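You operate a simulated robot arm through the tools that you are given. There is no shell and no other tool. Be economical: measure what you need, move in short steps, check, and stop when the job is done.

You run a simulated robot arm. Do the job below in one go: nothing can be reset, and whatever is moved stays where it is left.

## Task
Take the bulb box on the top of the long table and put it away in the blue bin. Take the yellow bottle and put it on the green book. Stack the blue nozzle marked "45 psi" from the right end of the work bench on top of the blue nozzle that says "40 psi". Take the green can on the right end of the work bench and put it away on the left end of the work bench. Fetch the brass cap and set it on top of the flat box on the middle of the work bench. Fetch the hose clamp from the middle of the work bench and set it on the top of the desk. Put the 38-25 brass adapter from the left end of the work bench on the top of the fuel tank and the 65-38 brass adapter on the shelf under the work bench. Take the blue gauge from the left end of the work bench and put it on top of the blue sleeve on the top of the long table. Put the 65 MM blue carton from the left end of the work bench on the middle of the work bench and the 100 MM blue carton on top of the green carton there. Put the 30 A fuse from the top of the long table on the shelf under the work bench. Do these in any order. Set down upright: bulb box, yellow bottle, green can, brass cap, brass adapter, blue carton, fuse.

It is judged by the outcome, as a careful person would: the job done as asked, and still so three seconds after it is handed in. It fails if anything else is knocked over, pushed out of place, dropped, spilled or broken. Lids that push on must go on centred and level and be pressed home; caps that screw on are set level and turned clockwise until they are tight.

## Robot
A 6-joint arm with a two-finger parallel gripper on a trunk, on a base that drives. Base frame: it is fixed to the floor where the robot stands at the start and does not move with it; the origin is under the middle of the robot, x ahead of it, y to its left, z up; the surface under the hand at the start is at about z = 740. Lengths are in mm, angles in rad, forces in N, time in s.
With the tool pointing down near the work surface it reaches from about 480 to 880 mm from the robot's upright axis, wherever it stands. Its first joint turns from -2.007 to 2.007 rad. Places, roughly: blue bin (14x26 cm) [1300, -6360, 800]; blue carton [-2500, -2750, 1000]; blue gauge [-2250, -2250, 1000]; blue nozzle [-2750, 0, 1000]; blue sleeve (7x8x9 cm) [400, -1100, 800]; brass adapter [-2500, -2000, 1000]; brass cap (9x9x10 cm) [-2200, -1300, 900]; bulb box [500, -250, 750]; flat box [-2500, -1000, 1000]; fuse [500, -1250, 750]; green book [-2500, -500, 750]; green can [-2250, 0, 1000]; green carton [-2500, -2500, 1000]; hose clamp (5x6x2 cm) [-2300, -1800, 900]; left end of the work bench [-2500, -2500, 900]; middle of the work bench [-2500, -1400, 900]; shelf under the work bench [-2600, -1400, 200]; top of the desk [300, 1500, 700]; top of the fuel tank (22x12 cm) [1460, 80, 640]; yellow bottle [-2500, -750, 1000]. Payload 4.2 kg.
The tool frame sits at the grasp point between the pads (the TCP): z along the fingers, y along the line on which they close. The tips reach 23 mm beyond it. The gripper opens to 94 mm. The fingers are 38 mm wide and 10 mm thick; the gripper's body (54 by 96 mm) begins 39 mm behind the TCP.
Orientation is that of the tool frame in the base frame, as a unit quaternion [x, y, z, w]. With the fingers straight down and closing along the base's y, the tool's x points along the base's -x, its y along +y and its z along -z.

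## Interface
- The arm moves only by the tool arm_command. Its argument "moves" is a list of rows, each a list of 7 numbers: the shift along the tool's x, y, z in units of 25 mm (1.0 is 25 mm), then the turn, a rotation vector about the tool's x, y, z in units of 6 degrees (1.0 is 6 degrees), then the gripper command, from -1 (fully open) to 1 (shut), values between in proportion. In form: [[dx, dy, dz, wx, wy, wz, jaw], ...]. A call has 1 to 10 rows; each row shifts and turns the commanded pose from where the row before left it, along the tool's axes as they then stand. A call with a number of a shift or a turn outside -1 to 1 is refused whole. A row lasts 0.2 s, in which the tool goes at most 50 mm and 0.15 rad; a call with a longer step from one row to the next is refused whole, and so is a gripper value outside its range. A pose out of reach is approached as far as the arm can. The call stops where the force on the tool passes 40 N (or 10 N more than at its start, if that is more) or the arm is blocked; 0.2 s more then pass. Each finger travels about 108 mm/s and halts on what it meets, pressing with about 43 N; the grip force reading is that of the motor and also rises with nothing between the fingers. The clock runs only during rows and for 0.2 s after the last one: add rows that do not move to give the fingers time. It gives the time, the measured TCP pose, the force on the tool (base axes), the opening and the grip force at its end, in the units of the frame above (readings bear some noise), with the torque about the TCP (base axes, N m) and any sound that the robot's microphone picked up, and new pictures: "show" is both (left out), scene, wrist or none.
- Cameras (640 x 400 px; columns grow to the right, rows downward): "scene" is now at [194, 108.3, 1277.3]; the picture's right is [-0.89, -0.45, 0.00], its down [-0.21, 0.42, -0.88] and it looks along [0.40, -0.79, -0.47] (base axes); focal length 294 px, centre (320, 200). "wrist" rides on the gripper at [86, 16, -74] in the tool frame; the picture's right is [-0.18, 0.98, 0.00], its down [-0.58, -0.11, -0.81] and it looks along [-0.79, -0.15, 0.59] (tool axes); focal length 243 px, centre (320, 200). There is no depth. A picture from a camera that has moved, and an enlarged one, comes with that camera's place and axes in the base frame and with its lens.
- slide_trunk(by): slides the trunk up (or, below 0, down) by that many mm; the arm and the scene camera ride with it, the base frame stays. It gives what a move gives, with no picture.
- base_move(legs): drives the robot by 1 to 6 legs, each [ahead, turn to the left] in mm and rad, along the robot's own axes; the way and the turn of a leg run together, so that a leg with both is an arc; at most 1500 mm and 3.142 rad a leg. The arm and the cameras ride along, it lands a little off, and it stops where it bumps. It gives what a move gives, and a new picture of the scene camera.
- aim_head(pan, tilt): turns the head with the scene camera to pan (to the left, within 1.396 rad either way) and tilt (down, from -0.506 to 1.204), counted from straight ahead of the robot. It gives what a move gives, and a new picture of the scene camera.
- enlarge(camera, box): a new picture of the part [left, top, right, bottom] of that camera's present view, enlarged. No time passes.
- sign_off(): hands the job in; it is judged then, once.

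Work in short steps. Places have to be worked out from the pictures, the camera data and where the tool is seen: move nearer, look again, correct. Check each grasp and each placing, and mend what went wrong. You have 567 turns and 360 pictures in all, those below and enlarged ones among them. Open the gripper and draw the arm clear of the work before you hand the job in, unless the task says otherwise; then end with one line.

The tools are called after ">>>" as a command line: name --pt "numbers of a row" for each row, then --argument value for the rest, lists and objects as JSON in quotes. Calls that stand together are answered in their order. arm_command: Moves the arm, as the interface text tells. Its arguments: {"type":"object","properties":{"moves":{"type":"array"},"show":{"type":"string","enum":["both","scene","wrist","none"]}},"required":["moves"]} The other tools are called the same way: slide_trunk (by) slides the trunk up or down; base_move (legs) drives the base; aim_head (pan, tilt) turns the head that bears the scene camera; enlarge (camera, box) takes an enlarged picture of a part of a camera's view; sign_off () hands the job in.

At the start:

```text
t: 0.0
ee_pos: [271.6, -428.8, 1045.7]
tcp_rot: [-0.002, 1.0, 0.0, 0.0]
ft_force: [-0.2, -1.0, 0.1]
moment: [0.02, 0.01, 0.02]
finger_gap: 94.1
grip_force: 0.2
trunk travel left (down, up): [-625.0, 365.0]
robot x, y, heading: [-1.6, -9.1, -0.001]
head pan, tilt: [-1.107, 0.492]
```

scene: 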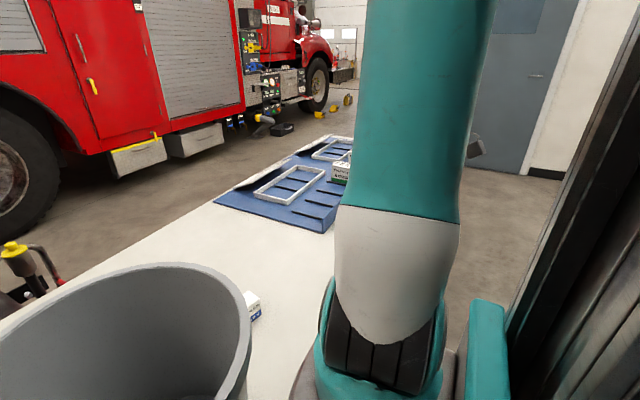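
wrist: 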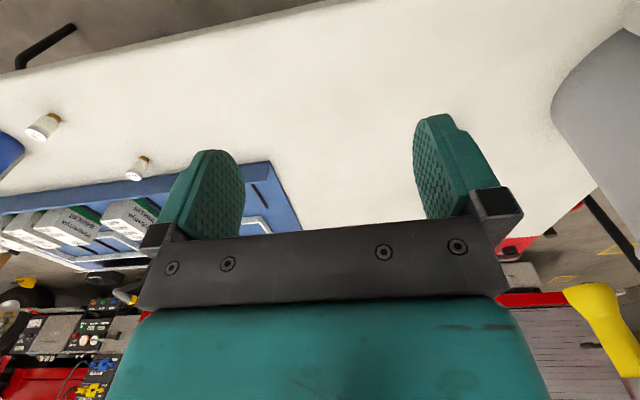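

I start by looking around to see what lies on the long table in front of and to the right of the robot.

>>> aim_head --pan -0.4 --tilt 0.7

>>> aim_head --pan 0.6 --tilt 0.5

>>> aim_head --pan -1.39 --tilt 0.5

```text
t: 1.1
ee_pos: [270.6, -429.8, 1045.7]
tcp_rot: [-0.003, 1.0, -0.001, 0.0]
ft_force: [-0.1, 0.6, -0.8]
moment: [0.01, 0.03, 0.0]
finger_gap: 94.2
grip_force: 0.0
trunk travel left (down, up): [-625.0, 365.0]
robot x, y, heading: [3.4, -3.6, -0.003]
head pan, tilt: [-0.4, 0.7]
camera scene: at [231.4, 156.7, 1259.0], right [-0.39, -0.92, 0.0], down [-0.59, 0.25, -0.77], along [0.7, -0.3, -0.64], focal length 294 px, centre (320, 200)
```

scene: 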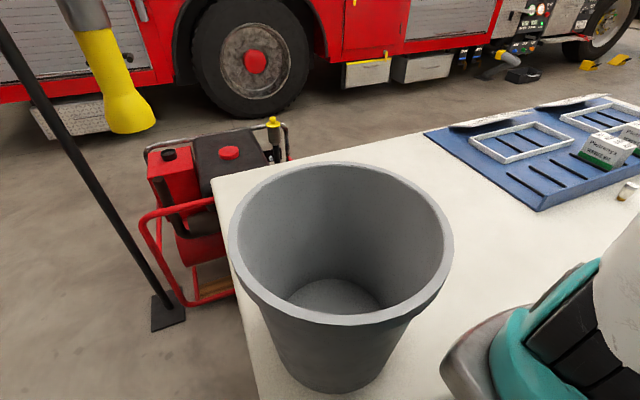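

```text
t: 2.3
ee_pos: [270.1, -430.4, 1044.7]
tcp_rot: [-0.002, 1.0, 0.0, 0.0]
ft_force: [-0.6, 0.2, -0.4]
moment: [0.01, 0.0, 0.02]
finger_gap: 93.9
grip_force: 0.1
trunk travel left (down, up): [-625.0, 365.0]
robot x, y, heading: [1.7, -6.4, -0.0]
head pan, tilt: [0.6, 0.499]
camera scene: at [228.2, 241.1, 1276.7], right [0.56, -0.83, 0.0], down [-0.4, -0.27, -0.88], along [0.72, 0.5, -0.48], focal length 294 px, centre (320, 200)
```

scene: 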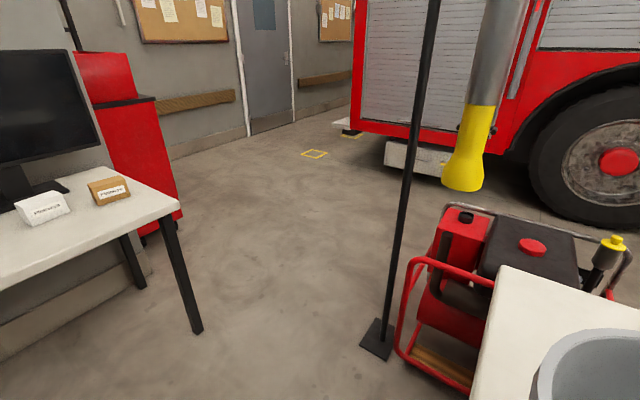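

```text
t: 4.3
ee_pos: [271.8, -429.5, 1043.9]
tcp_rot: [-0.002, 1.0, 0.0, -0.001]
ft_force: [-0.3, 0.0, 0.1]
moment: [0.0, -0.02, 0.01]
finger_gap: 93.9
grip_force: 0.1
trunk travel left (down, up): [-625.0, 365.0]
robot x, y, heading: [1.8, -8.0, -0.004]
head pan, tilt: [-1.389, 0.499]
camera scene: at [169.6, 100.3, 1276.7], right [-0.98, -0.18, 0.0], down [-0.09, 0.47, -0.88], along [0.16, -0.86, -0.48], focal length 294 px, centre (320, 200)
```

scene: 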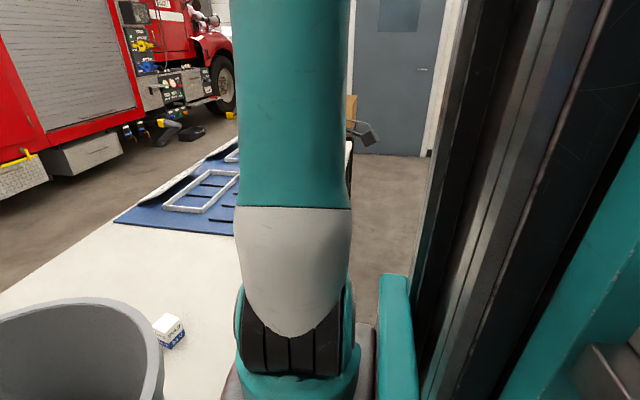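

The small blue/white box stands near (536,-226) beside the grey bucket. I look more closely at it and at the rest of the table.

>>> aim_head --pan -0.75 --tilt 0.75

>>> enlarge --camera "wrist" --box '[0, 80, 240, 300]'

```text
t: 5.3
ee_pos: [271.0, -429.8, 1043.0]
tcp_rot: [-0.003, 1.0, 0.0, 0.0]
ft_force: [-0.2, 0.1, 1.2]
moment: [-0.03, -0.02, -0.03]
finger_gap: 94.3
grip_force: 0.0
trunk travel left (down, up): [-625.0, 365.0]
robot x, y, heading: [1.6, -8.7, -0.001]
head pan, tilt: [-0.75, 0.75]
camera scene: at [213.7, 133.2, 1254.8], right [-0.68, -0.73, 0.0], down [-0.5, 0.47, -0.73], along [0.53, -0.5, -0.68], focal length 294 px, centre (320, 200)
```

scene: 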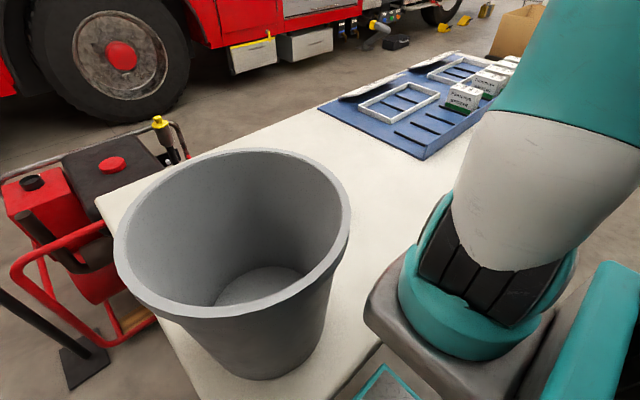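

```text
1.82 times, centred on (120, 190) of wrist
camera zoom: at [183.6, -414.1, 1119.0], right [0.18, 0.98, 0.0], down [0.58, -0.11, 0.81], along [0.79, -0.14, -0.59], focal length 441 px, centre (684, 218)
```

zoom: 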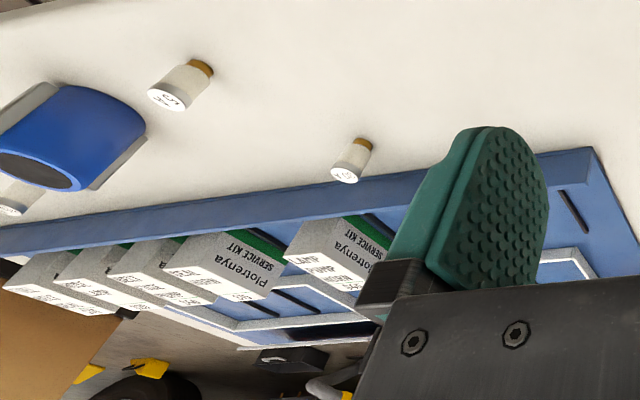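

The bulb box is hidden behind the bucket from here; I move the arm toward it to view it with the wrist camera.

>>> arm_command --pt "-0.6 0.7 0 0 0 0 -1" --pt "-0.6 0.7 0 0 0 0 -1" --pt "-0.6 0.7 0 0 0 0 -1" --pt "-0.6 0.7 0 0 0 0 -1" --pt "-0.6 0.7 0 0 0 0 -1" --pt "-0.6 0.7 0 0 0 0 -1" --pt "0 0 0 0 0 0 -1"

```text
t: 6.9
ee_pos: [359.9, -324.0, 1043.7]
tcp_rot: [-0.003, 1.0, 0.0, -0.001]
ft_force: [-0.6, 0.3, -0.3]
moment: [0.0, -0.02, -0.01]
finger_gap: 94.3
grip_force: 0.1
trunk travel left (down, up): [-625.0, 365.0]
robot x, y, heading: [-0.4, -7.6, 0.001]
head pan, tilt: [-0.75, 0.75]
camera scene: at [213.7, 133.3, 1254.7], right [-0.68, -0.73, 0.0], down [-0.5, 0.47, -0.73], along [0.53, -0.5, -0.68], focal length 294 px, centre (320, 200)
camera wrist: at [273.3, -309.5, 1119.1], right [0.18, 0.98, 0.0], down [0.58, -0.11, 0.81], along [0.79, -0.14, -0.59], focal length 243 px, centre (320, 200)
```

scene: 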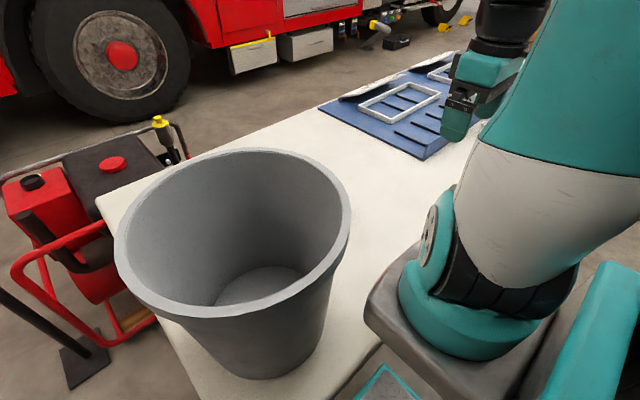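
wrist: 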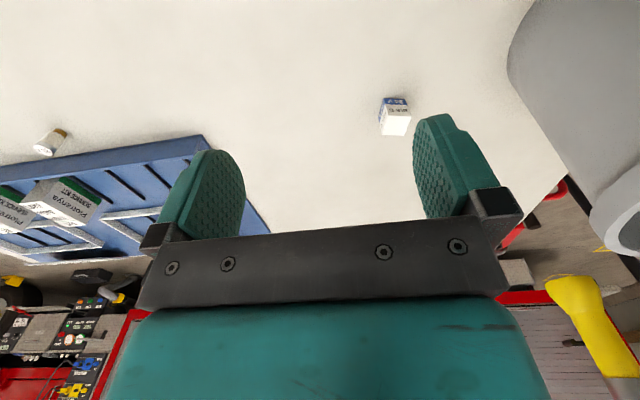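

The bulb box appears at wrist (395,115). I enlarge it to get its position and orientation.

>>> enlarge --camera "wrist" --box '[340, 70, 460, 150]'

```text
5.00 times, centred on (400, 110) of wrist
camera zoom: at [273.3, -309.5, 1119.1], right [0.18, 0.98, 0.0], down [0.58, -0.11, 0.81], along [0.79, -0.14, -0.59], focal length 1213 px, centre (-80, 650)
```

zoom: 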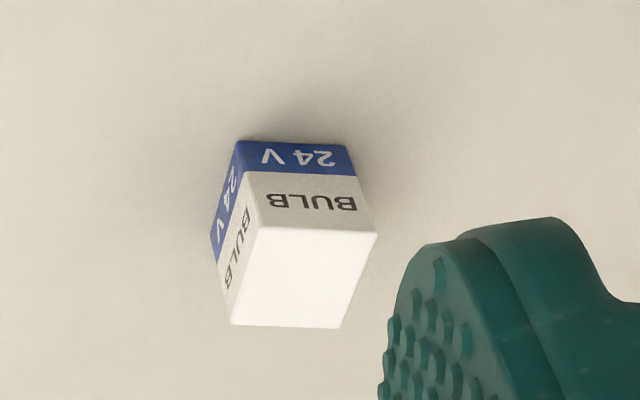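

Box centre about (538,-229), turned 13° clockwise, about 37x38x47 mm. I move above it, then rotate and descend partway.

>>> arm_command --pt "-0.89 0.4725 0 0 0 0 -1" --pt "-0.89 0.4725 0 0 0 0 -1" --pt "-0.89 0.4725 0 0 0 0 -1" --pt "-0.89 0.4725 0 0 0 0 -1" --pt "-0.89 0.4725 0 0 0 0 -1" --pt "-0.89 0.4725 0 0 0 0 -1" --pt "-0.89 0.4725 0 0 0 0 -1" --pt "-0.89 0.4725 0 0 0 0 -1" --pt "0 0 0 0 0 0 -1" --show "none"

>>> arm_command --pt "0 0 0 0 0 0.73 -1" --pt "0 0 0 0 0 0.73 -1" --pt "0 0 0 0 0 0.71 -1" --pt "0 0 1 0 0 0 -1" --pt "0 0 1 0 0 0 -1" --pt "0 0 1 0 0 0 -1" --pt "0 0 1 0 0 0 -1" --pt "0 0 1 0 0 0 -1" --pt "0 0 1 0 0 0 -1" --pt "0 0 0 0 0 0 -1"

```text
t: 8.9
ee_pos: [537.8, -229.5, 1044.6]
tcp_rot: [-0.003, 1.0, 0.0, 0.0]
ft_force: [0.2, -0.2, 0.7]
moment: [-0.04, -0.02, 0.01]
finger_gap: 94.3
grip_force: 0.0
trunk travel left (down, up): [-625.0, 365.0]
robot x, y, heading: [-2.3, -4.0, -0.005]
head pan, tilt: [-0.75, 0.75]
```

```text
t: 11.1
ee_pos: [536.2, -227.8, 894.8]
tcp_rot: [0.112, 0.994, 0.0, -0.001]
ft_force: [0.4, 0.0, 0.0]
moment: [0.0, 0.03, 0.01]
finger_gap: 94.2
grip_force: 0.0
trunk travel left (down, up): [-625.0, 365.0]
robot x, y, heading: [-2.3, -5.4, 0.002]
head pan, tilt: [-0.75, 0.75]
camera scene: at [213.7, 133.3, 1254.8], right [-0.68, -0.73, 0.0], down [-0.5, 0.47, -0.73], along [0.53, -0.5, -0.68], focal length 294 px, centre (320, 200)
camera wrist: at [455.3, -193.5, 969.4], right [0.4, 0.92, 0.0], down [0.54, -0.23, 0.81], along [0.74, -0.32, -0.59], focal length 243 px, centre (320, 200)
```

scene: 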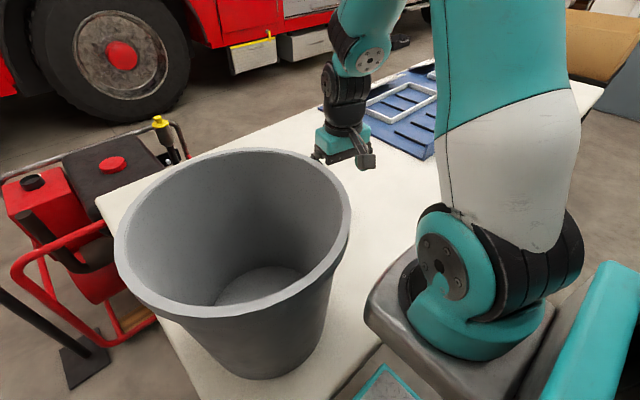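
wrist: 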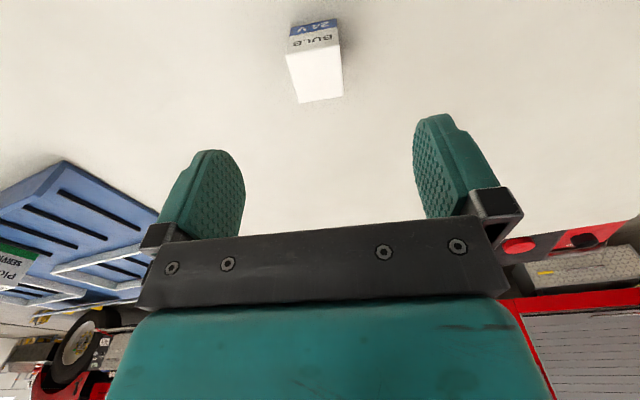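

Box is centred between the fingers. I descend to z≈768 and close.

>>> arm_command --pt "0 0 1 0 0 0 -1" --pt "0 0 1 0 0 0 -1" --pt "0 0 1 0 0 0 -1" --pt "0 0 1 0 0 0 -1" --pt "0 0 1 0 0 0 -1" --pt "0 0 0 0 0 0 1" --pt "0 0 0 0 0 0 1" --pt "0 0 0 0 0 0 1" --show "none"

>>> arm_command --pt "0 0 -1 0 0 0 1" --pt "0 0 -1 0 0 0 1" --pt "0 0 -1 0 0 0 1" --pt "0 0 -1 0 0 0 1" --pt "0 0 -1 0 0 0 1" --pt "0 0 -1 0 0 0 1" --pt "0 0 -1 0 0 0 1" --pt "0 0 -1 0 0 0 1" --show "wrist"

```text
t: 12.9
ee_pos: [536.9, -228.7, 769.8]
tcp_rot: [0.111, 0.994, -0.001, 0.001]
ft_force: [-0.7, -0.3, 0.1]
moment: [-0.02, 0.02, 0.0]
finger_gap: 37.3
grip_force: 43.2
trunk travel left (down, up): [-625.0, 365.0]
robot x, y, heading: [-4.5, -3.9, -0.002]
head pan, tilt: [-0.75, 0.75]
```

```text
t: 14.7
ee_pos: [538.3, -228.9, 969.5]
tcp_rot: [0.111, 0.994, 0.0, 0.0]
ft_force: [0.0, -0.4, -1.0]
moment: [0.01, 0.01, 0.01]
finger_gap: 37.2
grip_force: 43.5
trunk travel left (down, up): [-625.0, 365.0]
robot x, y, heading: [0.3, -4.3, -0.001]
head pan, tilt: [-0.75, 0.75]
camera wrist: at [455.9, -194.7, 1043.8], right [0.4, 0.92, 0.0], down [0.54, -0.23, 0.81], along [0.74, -0.32, -0.59], focal length 243 px, centre (320, 200)
```

wrist: 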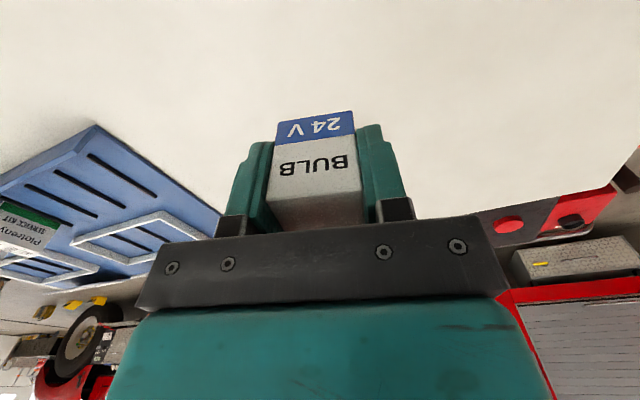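

Box gripped (37 mm). I retract the arm to the carrying pose.

>>> arm_command --pt "0.86 -1 -0.3 0 0 0 1" --pt "0.86 -1 -0.3 0 0 0 1" --pt "0.86 -1 -0.3 0 0 0 1" --pt "0.86 -1 -0.3 0 0 0 1" --pt "0.86 -1 -0.3 0 0 0 1" --pt "0.86 -1 -0.3 0 0 0 1" --pt "0.86 -1 -0.3 0 0 0 1" --pt "0.86 -1 -0.3 0 0 0 1" --pt "0.86 -1 -0.3 0 0 0 1" --pt "0.86 -1 -0.3 0 0 0 1" --show "none"

>>> base_move --legs '[[-500, 0]]'

>>> aim_head --pan -1.39 --tilt 0.35

```text
t: 16.9
ee_pos: [275.1, -424.5, 1042.8]
tcp_rot: [0.11, 0.994, 0.0, -0.001]
ft_force: [0.0, 0.9, -0.6]
moment: [-0.01, 0.0, 0.01]
finger_gap: 37.2
grip_force: 43.3
trunk travel left (down, up): [-625.0, 365.0]
robot x, y, heading: [0.7, -6.8, 0.001]
head pan, tilt: [-0.75, 0.75]
```

```text
t: 19.8
ee_pos: [-223.9, -425.7, 1044.3]
tcp_rot: [0.11, 0.994, 0.0, 0.0]
ft_force: [-0.1, -0.5, -1.2]
moment: [0.0, 0.01, -0.01]
finger_gap: 37.2
grip_force: 43.6
trunk travel left (down, up): [-625.0, 365.0]
robot x, y, heading: [-499.2, -8.1, 0.004]
head pan, tilt: [-0.75, 0.75]
camera scene: at [-286.6, 133.1, 1254.8], right [-0.68, -0.73, 0.0], down [-0.5, 0.46, -0.73], along [0.54, -0.5, -0.68], focal length 294 px, centre (320, 200)
```

scene: 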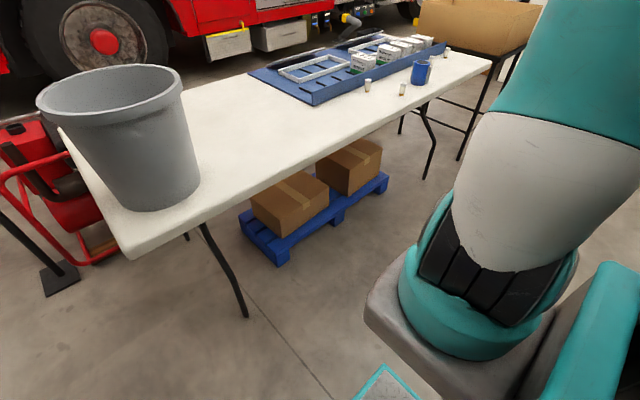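

```text
t: 20.9
ee_pos: [-224.3, -424.7, 1044.5]
tcp_rot: [0.11, 0.994, -0.001, 0.0]
ft_force: [0.5, 0.3, -0.9]
moment: [0.03, -0.01, 0.02]
finger_gap: 37.0
grip_force: 43.3
trunk travel left (down, up): [-625.0, 365.0]
robot x, y, heading: [-499.6, -7.2, 0.007]
head pan, tilt: [-1.389, 0.351]
camera scene: at [-330.2, 97.9, 1290.3], right [-0.98, -0.18, 0.0], down [-0.06, 0.34, -0.94], along [0.17, -0.92, -0.34], focal length 294 px, centre (320, 200)
```

scene: 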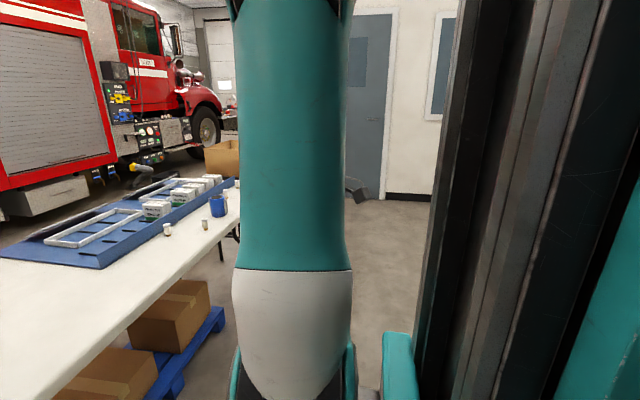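

Aisle looks clear. I turn right to face -y and look ahead.

>>> base_move --legs '[[0, -1.571]]'

>>> aim_head --pan 0.3 --tilt 0.3

>>> aim_head --pan -0.8 --tilt 0.3

```text
t: 25.2
ee_pos: [-929.5, -263.2, 1043.3]
tcp_rot: [0.794, 0.608, 0.0, 0.0]
ft_force: [-0.3, 0.0, -1.0]
moment: [0.04, 0.03, -0.02]
finger_gap: 37.1
grip_force: 43.1
trunk travel left (down, up): [-625.0, 365.0]
robot x, y, heading: [-502.0, -5.7, -1.61]
head pan, tilt: [-1.389, 0.351]
camera scene: at [-402.7, -178.9, 1290.4], right [-0.14, 0.99, 0.0], down [0.34, 0.05, -0.94], along [-0.93, -0.13, -0.34], focal length 294 px, centre (320, 200)
```

scene: 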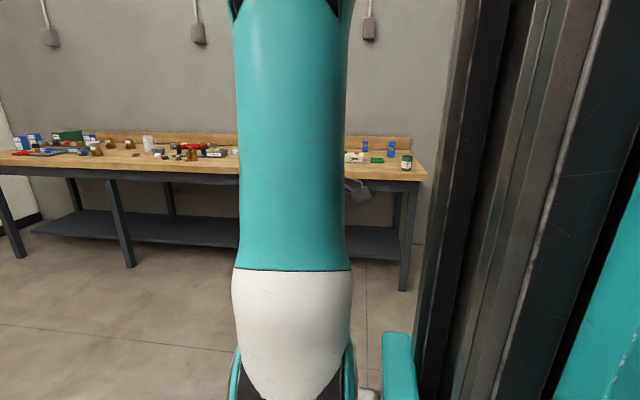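

```text
t: 26.9
ee_pos: [-930.2, -262.8, 1043.7]
tcp_rot: [0.794, 0.608, -0.001, -0.001]
ft_force: [0.4, 0.3, 1.0]
moment: [0.01, 0.0, 0.04]
finger_gap: 37.0
grip_force: 42.8
trunk travel left (down, up): [-625.0, 365.0]
robot x, y, heading: [-498.5, -8.1, -1.612]
head pan, tilt: [0.3, 0.3]
camera scene: at [-286.7, -256.3, 1295.1], right [-0.97, -0.25, 0.0], down [-0.08, 0.29, -0.96], along [0.24, -0.92, -0.3], focal length 294 px, centre (320, 200)
```

scene: 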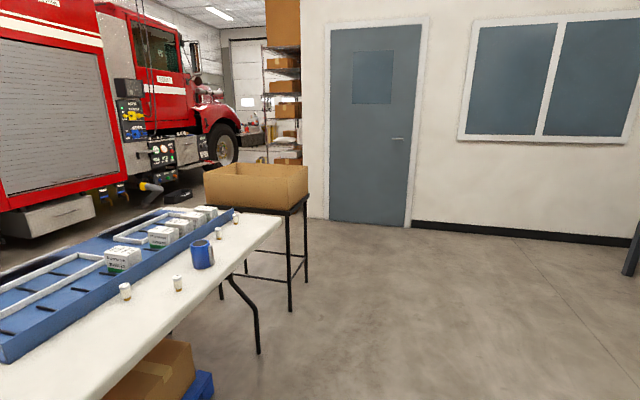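

```text
t: 28.2
ee_pos: [-929.9, -263.1, 1043.6]
tcp_rot: [0.794, 0.608, 0.001, 0.0]
ft_force: [-0.8, 0.2, -0.8]
moment: [0.01, 0.0, -0.02]
finger_gap: 37.2
grip_force: 43.0
trunk travel left (down, up): [-625.0, 365.0]
robot x, y, heading: [-500.2, -6.1, -1.61]
head pan, tilt: [-0.799, 0.3]
camera scene: at [-380.1, -228.3, 1295.1], right [-0.67, 0.75, 0.0], down [0.22, 0.2, -0.96], along [-0.71, -0.64, -0.3], focal length 294 px, centre (320, 200)
```

scene: 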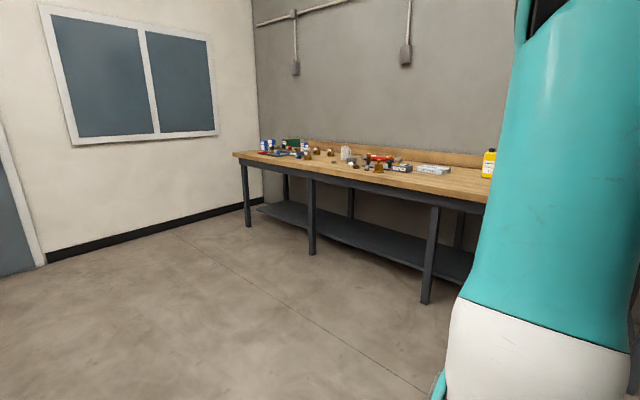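

The wall is at y≈-3530 and its end at x≈750; the blue bin is beyond it. I drive down the aisle to y≈-2750 and turn to face +x.

>>> base_move --legs '[[0, 0.04], [1370, 0], [1370, 0], [0, 1.571]]'

>>> aim_head --pan -0.5 --tilt 0.3

```text
t: 45.8
ee_pos: [-180.9, -3164.4, 1044.4]
tcp_rot: [0.087, 0.996, 0.0, -0.001]
ft_force: [-0.3, 0.0, -0.3]
moment: [0.01, -0.03, -0.02]
finger_gap: 37.0
grip_force: 43.3
trunk travel left (down, up): [-625.0, 365.0]
robot x, y, heading: [-475.8, -2761.0, 0.051]
head pan, tilt: [-0.799, 0.3]
camera scene: at [-263.2, -2621.0, 1295.1], right [-0.68, -0.73, 0.0], down [-0.22, 0.2, -0.96], along [0.7, -0.65, -0.3], focal length 294 px, centre (320, 200)
```

scene: 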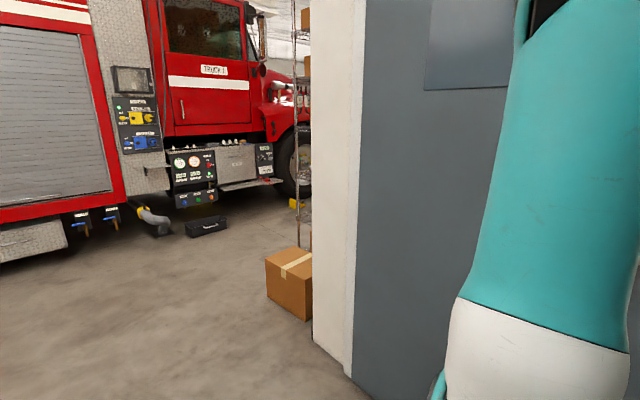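

```text
t: 46.6
ee_pos: [-179.6, -3164.3, 1043.3]
tcp_rot: [0.087, 0.996, -0.001, 0.001]
ft_force: [0.0, 0.8, 0.1]
moment: [-0.01, 0.0, 0.0]
finger_gap: 37.3
grip_force: 42.9
trunk travel left (down, up): [-625.0, 365.0]
robot x, y, heading: [-475.8, -2760.7, 0.053]
head pan, tilt: [-0.499, 0.3]
camera scene: at [-247.4, -2598.1, 1295.1], right [-0.44, -0.9, 0.0], down [-0.27, 0.13, -0.96], along [0.86, -0.42, -0.3], focal length 294 px, centre (320, 200)
```

scene: 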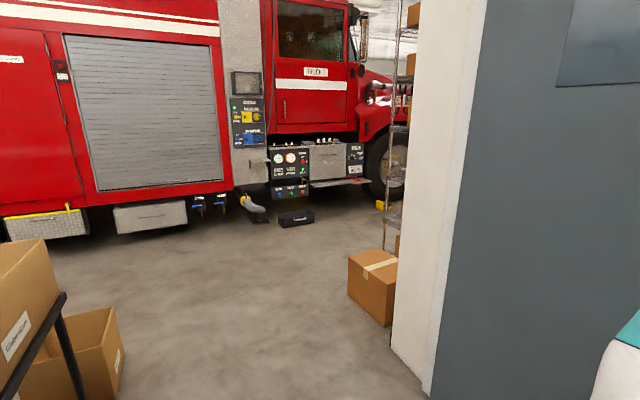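

Path between the stand (y>-2150) and wall corner (y≈-3550) is clear. I drive ahead to x≈1800 and turn to face -y.

>>> base_move --legs '[[0, -0.05], [1200, 0], [1150, 0]]'

>>> aim_head --pan -1.0 --tilt 0.25

```text
t: 58.5
ee_pos: [2120.9, -3214.0, 1043.5]
tcp_rot: [0.12, 0.993, 0.0, 0.0]
ft_force: [0.0, -1.1, -1.8]
moment: [0.04, 0.01, -0.04]
finger_gap: 37.3
grip_force: 43.0
trunk travel left (down, up): [-625.0, 365.0]
robot x, y, heading: [1853.1, -2787.5, -0.02]
head pan, tilt: [-0.499, 0.3]
camera scene: at [2091.6, -2644.2, 1295.1], right [-0.5, -0.87, 0.0], down [-0.26, 0.15, -0.96], along [0.83, -0.47, -0.3], focal length 294 px, centre (320, 200)
```

scene: 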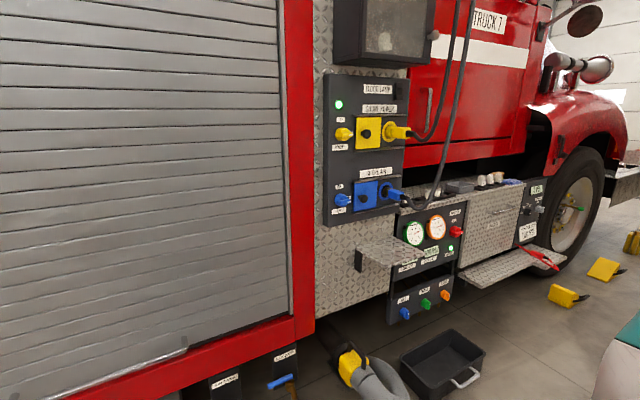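

```text
t: 59.4
ee_pos: [2121.3, -3214.4, 1043.1]
tcp_rot: [0.12, 0.993, 0.0, 0.0]
ft_force: [0.6, 0.6, -0.3]
moment: [-0.02, -0.03, -0.02]
finger_gap: 37.1
grip_force: 43.2
trunk travel left (down, up): [-625.0, 365.0]
robot x, y, heading: [1854.2, -2791.5, -0.022]
head pan, tilt: [-1.0, 0.25]
camera scene: at [2059.5, -2677.5, 1299.8], right [-0.85, -0.52, 0.0], down [-0.13, 0.21, -0.97], along [0.51, -0.82, -0.25], focal length 294 px, centre (320, 200)
```

scene: 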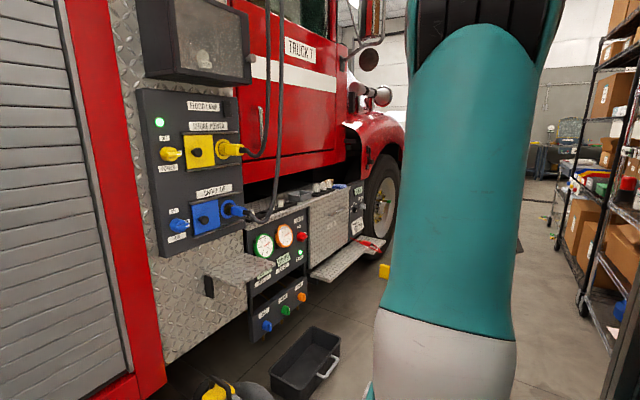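

Shelving with bins is on the right. I turn right to face -y and look around.

>>> base_move --legs '[[0, -1.53]]'

>>> aim_head --pan -0.1 --tilt 0.2

```text
t: 63.5
ee_pos: [1442.4, -3075.8, 1043.9]
tcp_rot: [0.773, 0.635, 0.0, 0.0]
ft_force: [0.1, 0.0, -0.4]
moment: [0.04, 0.01, 0.04]
finger_gap: 37.0
grip_force: 42.6
trunk travel left (down, up): [-625.0, 365.0]
robot x, y, heading: [1852.1, -2788.9, -1.542]
head pan, tilt: [-1.0, 0.25]
camera scene: at [1976.1, -2989.2, 1299.8], right [-0.56, 0.83, 0.0], down [0.2, 0.14, -0.97], along [-0.8, -0.54, -0.25], focal length 294 px, centre (320, 200)
```

scene: 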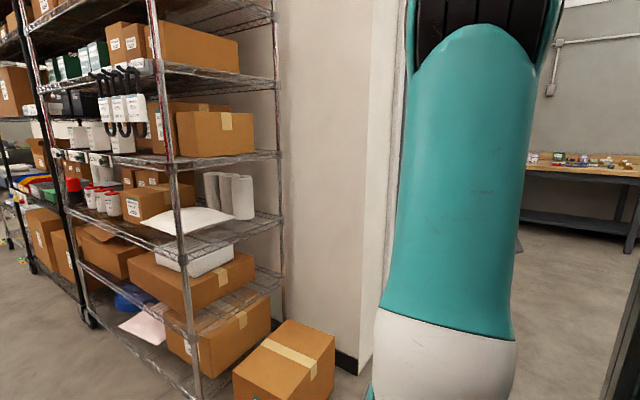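

```text
t: 64.8
ee_pos: [1441.6, -3075.4, 1044.1]
tcp_rot: [0.773, 0.634, 0.0, 0.0]
ft_force: [0.0, -0.6, -0.3]
moment: [-0.01, 0.02, 0.03]
finger_gap: 37.3
grip_force: 42.7
trunk travel left (down, up): [-625.0, 365.0]
robot x, y, heading: [1857.1, -2788.6, -1.545]
head pan, tilt: [-0.099, 0.201]
camera scene: at [2046.5, -3029.7, 1304.4], right [-1.0, 0.07, 0.0], down [0.01, 0.2, -0.98], along [-0.07, -0.98, -0.2], focal length 294 px, centre (320, 200)
```

scene: 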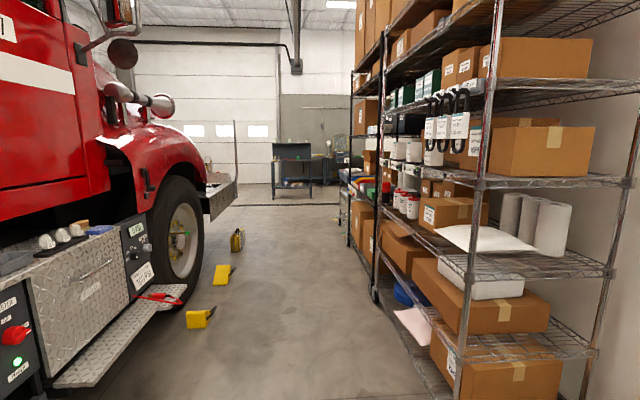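

I steer slightly left to keep the arm clear of the shelving, and drive on along the aisle.

>>> base_move --legs '[[0, 0.1], [1500, 0], [0, -0.13]]'

>>> aim_head --pan -0.45 --tilt 0.25

```text
t: 73.4
ee_pos: [1613.1, -4575.3, 1042.7]
tcp_rot: [0.786, 0.618, 0.0, 0.0]
ft_force: [-0.5, -0.1, -0.1]
moment: [-0.01, 0.0, -0.02]
finger_gap: 37.0
grip_force: 43.2
trunk travel left (down, up): [-625.0, 365.0]
robot x, y, heading: [2035.0, -4309.6, -1.586]
head pan, tilt: [-0.099, 0.201]
camera scene: at [2218.4, -4554.1, 1304.4], right [-0.99, 0.12, 0.0], down [0.02, 0.2, -0.98], along [-0.11, -0.97, -0.2], focal length 294 px, centre (320, 200)
```

scene: 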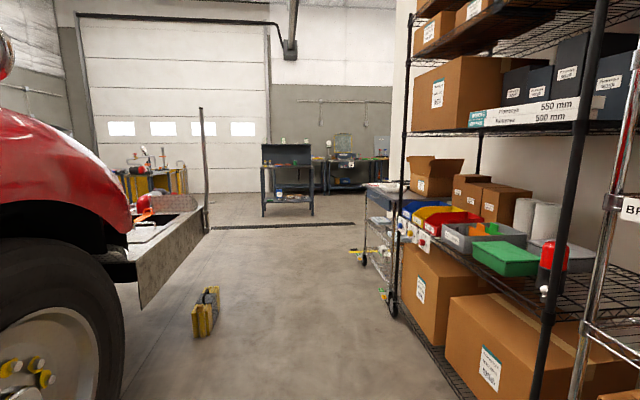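

```text
t: 74.2
ee_pos: [1612.9, -4574.6, 1043.5]
tcp_rot: [0.786, 0.618, 0.0, 0.0]
ft_force: [0.1, 0.0, 0.4]
moment: [0.0, -0.01, -0.03]
finger_gap: 37.2
grip_force: 42.7
trunk travel left (down, up): [-625.0, 365.0]
robot x, y, heading: [2034.5, -4305.9, -1.587]
head pan, tilt: [-0.45, 0.25]
camera scene: at [2187.3, -4544.9, 1299.9], right [-0.89, 0.45, 0.0], down [0.11, 0.22, -0.97], along [-0.44, -0.86, -0.25], focal length 294 px, centre (320, 200)
```

scene: 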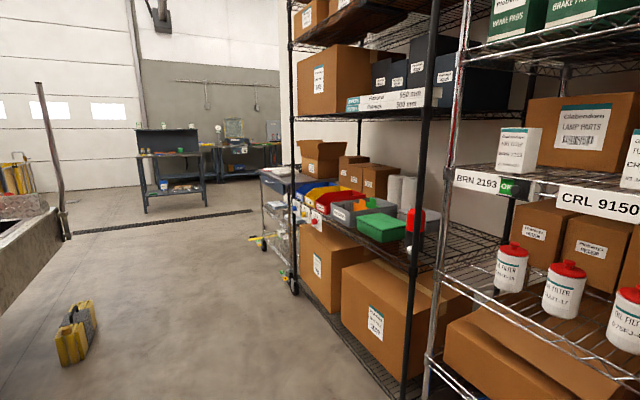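

The coloured open bins, blue farthest, stand on the second unit. I enlarge.

>>> enlarge --camera "scene" --box '[250, 130, 450, 255]'

```text
3.20 times, centred on (350, 192) of scene
camera zoom: at [2187.3, -4544.9, 1299.9], right [-0.89, 0.45, 0.0], down [0.11, 0.22, -0.97], along [-0.44, -0.86, -0.25], focal length 940 px, centre (224, 224)
```

zoom: 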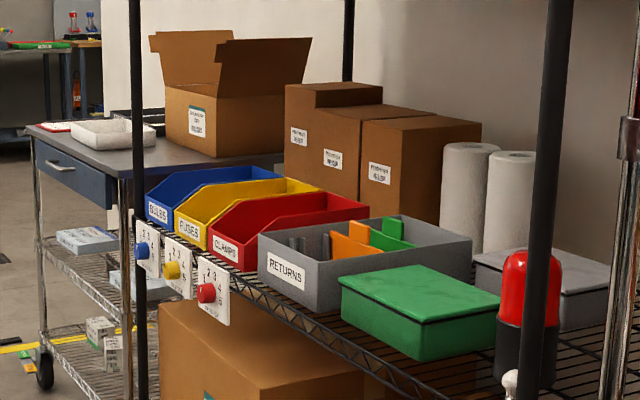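

I drive on to about (2130,-6360) and turn right to face the shelf.

>>> base_move --legs '[[0, 0.065], [1050, 0], [1005, 0]]'

>>> base_move --legs '[[0, -1.57]]'

```text
t: 84.8
ee_pos: [1750.3, -6632.5, 1043.4]
tcp_rot: [0.762, 0.648, -0.001, 0.0]
ft_force: [0.1, 0.3, -1.6]
moment: [-0.03, 0.01, -0.02]
finger_gap: 37.2
grip_force: 42.8
trunk travel left (down, up): [-625.0, 365.0]
robot x, y, heading: [2152.0, -6328.8, -1.505]
head pan, tilt: [-0.45, 0.25]
camera scene: at [2320.3, -6558.4, 1299.8], right [-0.92, 0.38, 0.0], down [0.09, 0.23, -0.97], along [-0.37, -0.9, -0.25], focal length 294 px, centre (320, 200)
```

scene: 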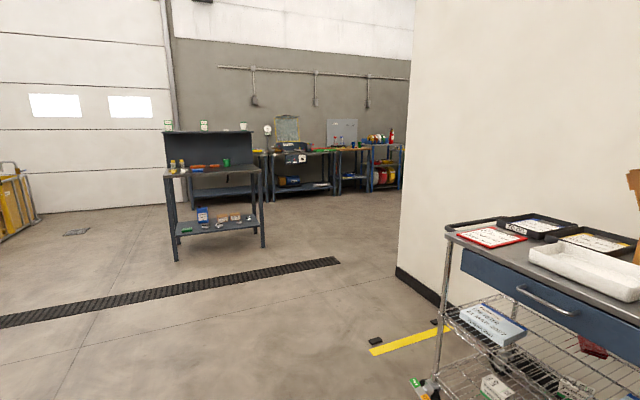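

```text
t: 89.1
ee_pos: [1858.0, -5926.1, 1043.3]
tcp_rot: [0.996, -0.09, 0.0, 0.0]
ft_force: [0.3, -0.5, 0.0]
moment: [0.01, 0.0, 0.02]
finger_gap: 37.2
grip_force: 43.4
trunk travel left (down, up): [-625.0, 365.0]
robot x, y, heading: [2151.6, -6332.7, -3.099]
head pan, tilt: [-0.45, 0.25]
camera scene: at [1922.7, -6496.0, 1299.8], right [0.4, 0.92, 0.0], down [0.23, -0.1, -0.97], along [-0.89, 0.38, -0.25], focal length 294 px, centre (320, 200)
```

scene: 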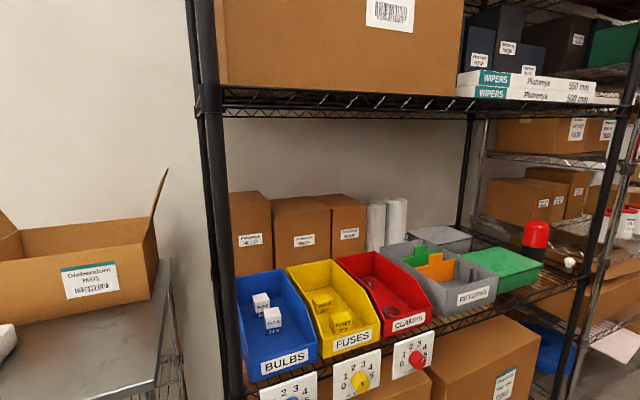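

The BULBS bin is in view with two boxes in it. I enlarge for precise geometry.

>>> enlarge --camera "scene" --box '[200, 240, 360, 340]'

>>> enlarge --camera "scene" --box '[200, 300, 360, 400]'

```text
4.00 times, centred on (280, 290) of scene
camera zoom: at [1922.7, -6496.0, 1299.8], right [0.4, 0.92, 0.0], down [0.23, -0.1, -0.97], along [-0.89, 0.38, -0.25], focal length 1174 px, centre (480, -160)
```

zoom: 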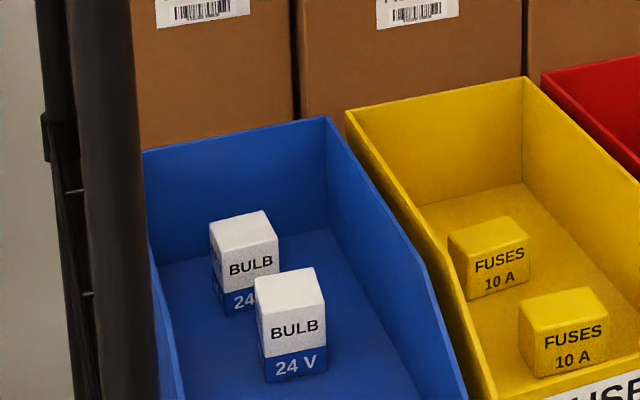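

```text
4.00 times, centred on (280, 350) of scene
camera zoom: at [1922.7, -6496.0, 1299.8], right [0.4, 0.92, 0.0], down [0.23, -0.1, -0.97], along [-0.89, 0.38, -0.25], focal length 1174 px, centre (480, -400)
```

zoom: 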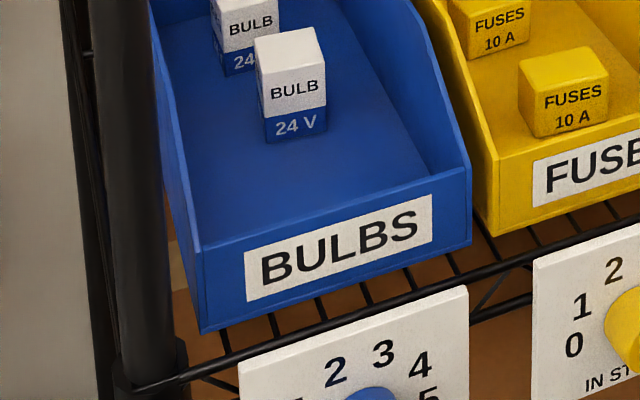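

Space in front of the existing boxes: place at about (1395,-6365), bin floor z≈825. I lower the trunk for a flatter forearm under the upper shelf, then straighten the gripper.

>>> slide_trunk --by -150

>>> arm_command --pt "0 0 -0.8 0 0 -0.86 1" --pt "0 0 -0.8 0 0 -0.86 1" --pt "0 0 -0.8 0 0 0 1" --pt "-0.618 0.976 0 0 0 0 1" --pt "-0.618 0.976 0 0 0 0 1" --pt "-0.618 0.976 0 0 0 0 1" --pt "-0.618 0.976 0 0 0 0 1" --pt "-0.618 0.976 0 0 0 0 1" --pt "-0.618 0.976 0 0 0 0 1" --pt "-0.618 0.976 0 0 0 0 1" --show "none"

>>> arm_command --pt "-0.618 0.976 0 0 0 0 1" --pt "-0.618 0.976 0 0 0 0 1" --pt "-0.618 0.976 0 0 0 0 1" --pt "-0.618 0.976 0 0 0 0 1" --pt "-0.618 0.976 0 0 0 0 1" --pt "-0.618 0.976 0 0 0 0 1" --pt "-0.618 0.976 0 0 0 0 1" --pt "-0.618 0.976 0 0 0 0 1" --pt "-0.618 0.976 0 0 0 0 1" --pt "0 0 0 0 0 0 1" --show "both"

```text
t: 90.8
ee_pos: [1858.2, -5925.2, 894.0]
tcp_rot: [0.996, -0.09, 0.0, 0.0]
ft_force: [-0.2, -0.9, 0.2]
moment: [0.01, -0.01, -0.02]
finger_gap: 37.2
grip_force: 42.9
trunk travel left (down, up): [-475.0, 515.0]
robot x, y, heading: [2151.3, -6334.6, -3.101]
head pan, tilt: [-0.45, 0.25]
```

```text
t: 93.0
ee_pos: [1748.4, -6093.3, 951.8]
tcp_rot: [1.0, 0.0, 0.001, 0.001]
ft_force: [0.2, 0.4, 0.0]
moment: [0.02, 0.0, -0.01]
finger_gap: 37.2
grip_force: 43.2
out of reach, approached as far as the arm can: row 10
trunk travel left (down, up): [-475.0, 515.0]
robot x, y, heading: [2150.8, -6332.5, -3.099]
head pan, tilt: [-0.45, 0.25]
```

```text
t: 95.2
ee_pos: [1610.2, -6314.6, 953.2]
tcp_rot: [1.0, 0.0, 0.0, 0.0]
ft_force: [-0.2, -0.3, -1.2]
moment: [-0.02, 0.0, 0.02]
finger_gap: 37.2
grip_force: 43.1
trunk travel left (down, up): [-475.0, 515.0]
robot x, y, heading: [2148.7, -6333.1, -3.098]
head pan, tilt: [-0.45, 0.25]
camera scene: at [1922.7, -6496.1, 1149.8], right [0.4, 0.92, 0.0], down [0.23, -0.1, -0.97], along [-0.89, 0.38, -0.25], focal length 294 px, centre (320, 200)
camera wrist: at [1695.0, -6331.3, 1027.2], right [-0.18, -0.98, 0.0], down [-0.58, 0.11, 0.81], along [-0.79, 0.15, -0.59], focal length 243 px, centre (320, 200)
```

scene: 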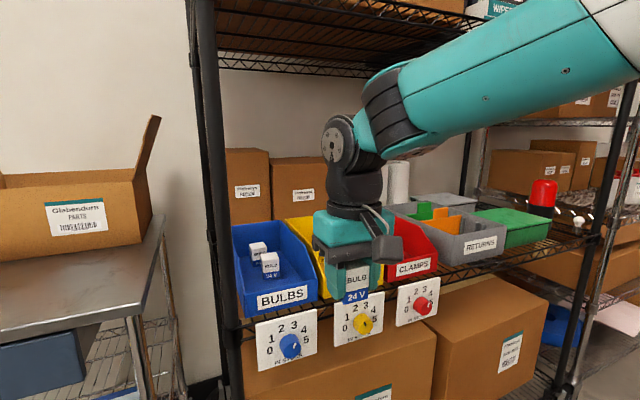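
wrist: 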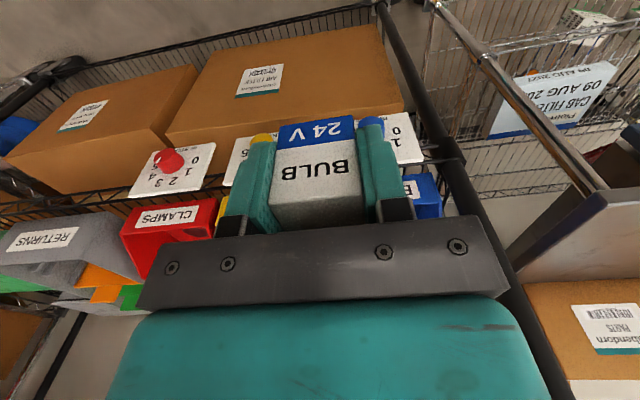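

Wrist is well below the upper shelf. I align in y and reach over the bin's front area.

>>> arm_command --pt "0 1 -0.3 0 0 0 1" --pt "0 1 0 0 0 0 1" --pt "-0.85 0.1 0 0 0 0 1" --pt "-0.95 0 0 0 0 0 1" --pt "-0.95 0 0 0 0 0 1" --pt "-0.95 0 0 0 0 0 1" --pt "-0.95 0 0 0 0 0 1" --pt "-0.95 0 0 0 0 0 1" --pt "-0.95 0 0 0 0 0 1" --pt "0 0 0 0 0 0 1"

```text
t: 97.4
ee_pos: [1445.5, -6364.5, 960.0]
tcp_rot: [1.0, 0.0, 0.0, 0.0]
ft_force: [-0.7, 0.5, -0.6]
moment: [0.04, 0.0, -0.01]
finger_gap: 37.1
grip_force: 43.1
trunk travel left (down, up): [-475.0, 515.0]
robot x, y, heading: [2156.0, -6338.1, -3.1]
head pan, tilt: [-0.45, 0.25]
camera scene: at [1922.7, -6496.1, 1149.8], right [0.4, 0.92, 0.0], down [0.23, -0.1, -0.97], along [-0.89, 0.38, -0.25], focal length 294 px, centre (320, 200)
camera wrist: at [1531.2, -6381.6, 1034.8], right [-0.18, -0.98, 0.0], down [-0.58, 0.11, 0.81], along [-0.79, 0.15, -0.59], focal length 243 px, centre (320, 200)
```

scene: 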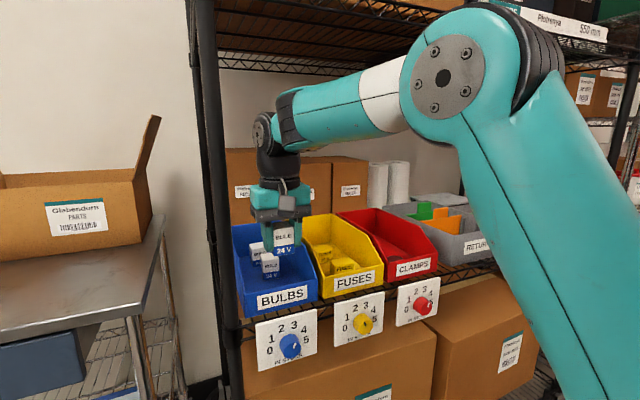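
wrist: 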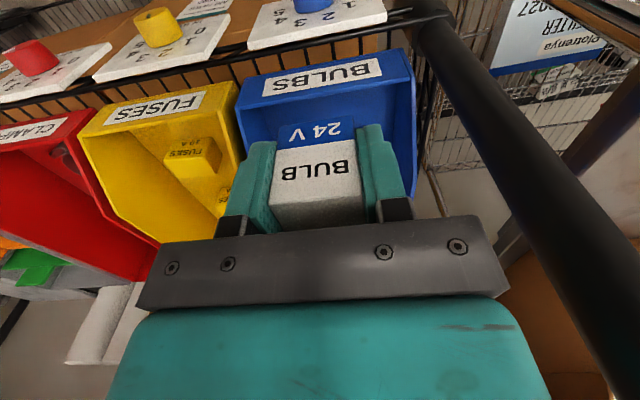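

Gripper is centred on the bin; the lip is at x≈1432. I go 60 mm further in and descend slowly.

>>> arm_command --pt "-0.8 0.1 0 0 0 0 1" --pt "-0.8 0.05 0 0 0 0 1" --pt "-0.8 0 0 0 0 0 1" --pt "0 0 0.9 0 0 0 1" --pt "0 0 0.9 0 0 0 1" --pt "0 0 0.9 0 0 0 1" --pt "0 0 0.7 0 0 0 1" --pt "0 0 0 0 0 0 1"

```text
t: 99.2
ee_pos: [1385.5, -6370.7, 874.7]
tcp_rot: [1.0, 0.0, 0.001, 0.0]
ft_force: [0.2, -0.5, -1.1]
moment: [0.01, 0.02, -0.02]
finger_gap: 37.4
grip_force: 43.4
trunk travel left (down, up): [-475.0, 515.0]
robot x, y, heading: [2149.0, -6334.6, -3.099]
head pan, tilt: [-0.45, 0.25]
camera scene: at [1922.7, -6496.1, 1149.8], right [0.4, 0.92, 0.0], down [0.23, -0.1, -0.97], along [-0.89, 0.38, -0.25], focal length 294 px, centre (320, 200)
camera wrist: at [1471.2, -6386.4, 948.6], right [-0.18, -0.98, 0.0], down [-0.58, 0.11, 0.81], along [-0.79, 0.15, -0.59], focal length 243 px, centre (320, 200)
```

scene: 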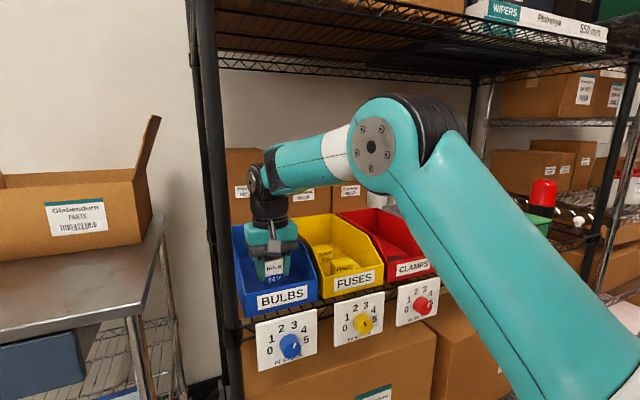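
wrist: 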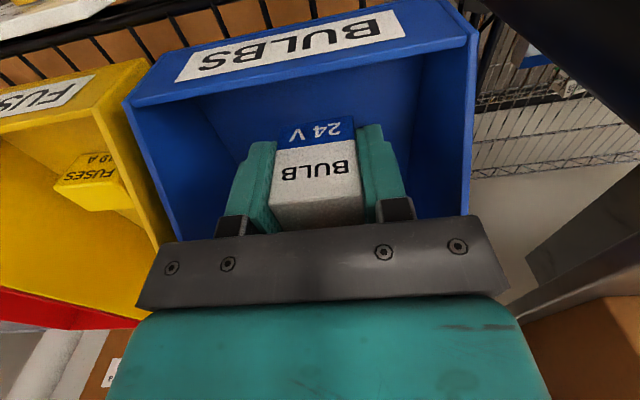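

Inside the bin, still clear. I lower in small steps to find the floor.

>>> arm_command --pt "0 0 0.3 0 0 0 1" --pt "0 0 0.3 0 0 0 1" --pt "0 0 0 0 0 0 1" --show "none"

>>> arm_command --pt "0 0 0.2 0 0 0 1" --pt "0 0 0.2 0 0 0 1" --pt "0 0 0 0 0 0 1" --show "wrist"

```text
t: 100.0
ee_pos: [1385.2, -6369.9, 859.9]
tcp_rot: [1.0, 0.0, 0.001, 0.0]
ft_force: [0.9, 0.0, -0.5]
moment: [-0.02, -0.01, -0.02]
finger_gap: 37.3
grip_force: 43.6
trunk travel left (down, up): [-475.0, 515.0]
robot x, y, heading: [2150.5, -6333.6, -3.093]
head pan, tilt: [-0.45, 0.25]
```

```text
t: 100.8
ee_pos: [1385.2, -6369.8, 848.2]
tcp_rot: [1.0, 0.0, 0.0, 0.0]
ft_force: [-0.3, 0.1, -0.1]
moment: [-0.01, 0.01, 0.01]
finger_gap: 37.2
grip_force: 42.9
trunk travel left (down, up): [-475.0, 515.0]
robot x, y, heading: [2149.8, -6333.2, -3.098]
head pan, tilt: [-0.45, 0.25]
camera wrist: at [1470.5, -6386.2, 923.6], right [-0.18, -0.98, 0.0], down [-0.58, 0.11, 0.81], along [-0.79, 0.15, -0.59], focal length 243 px, centre (320, 200)
```

wrist: 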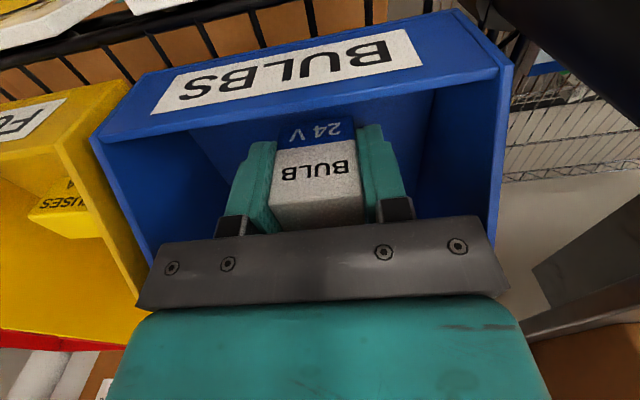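

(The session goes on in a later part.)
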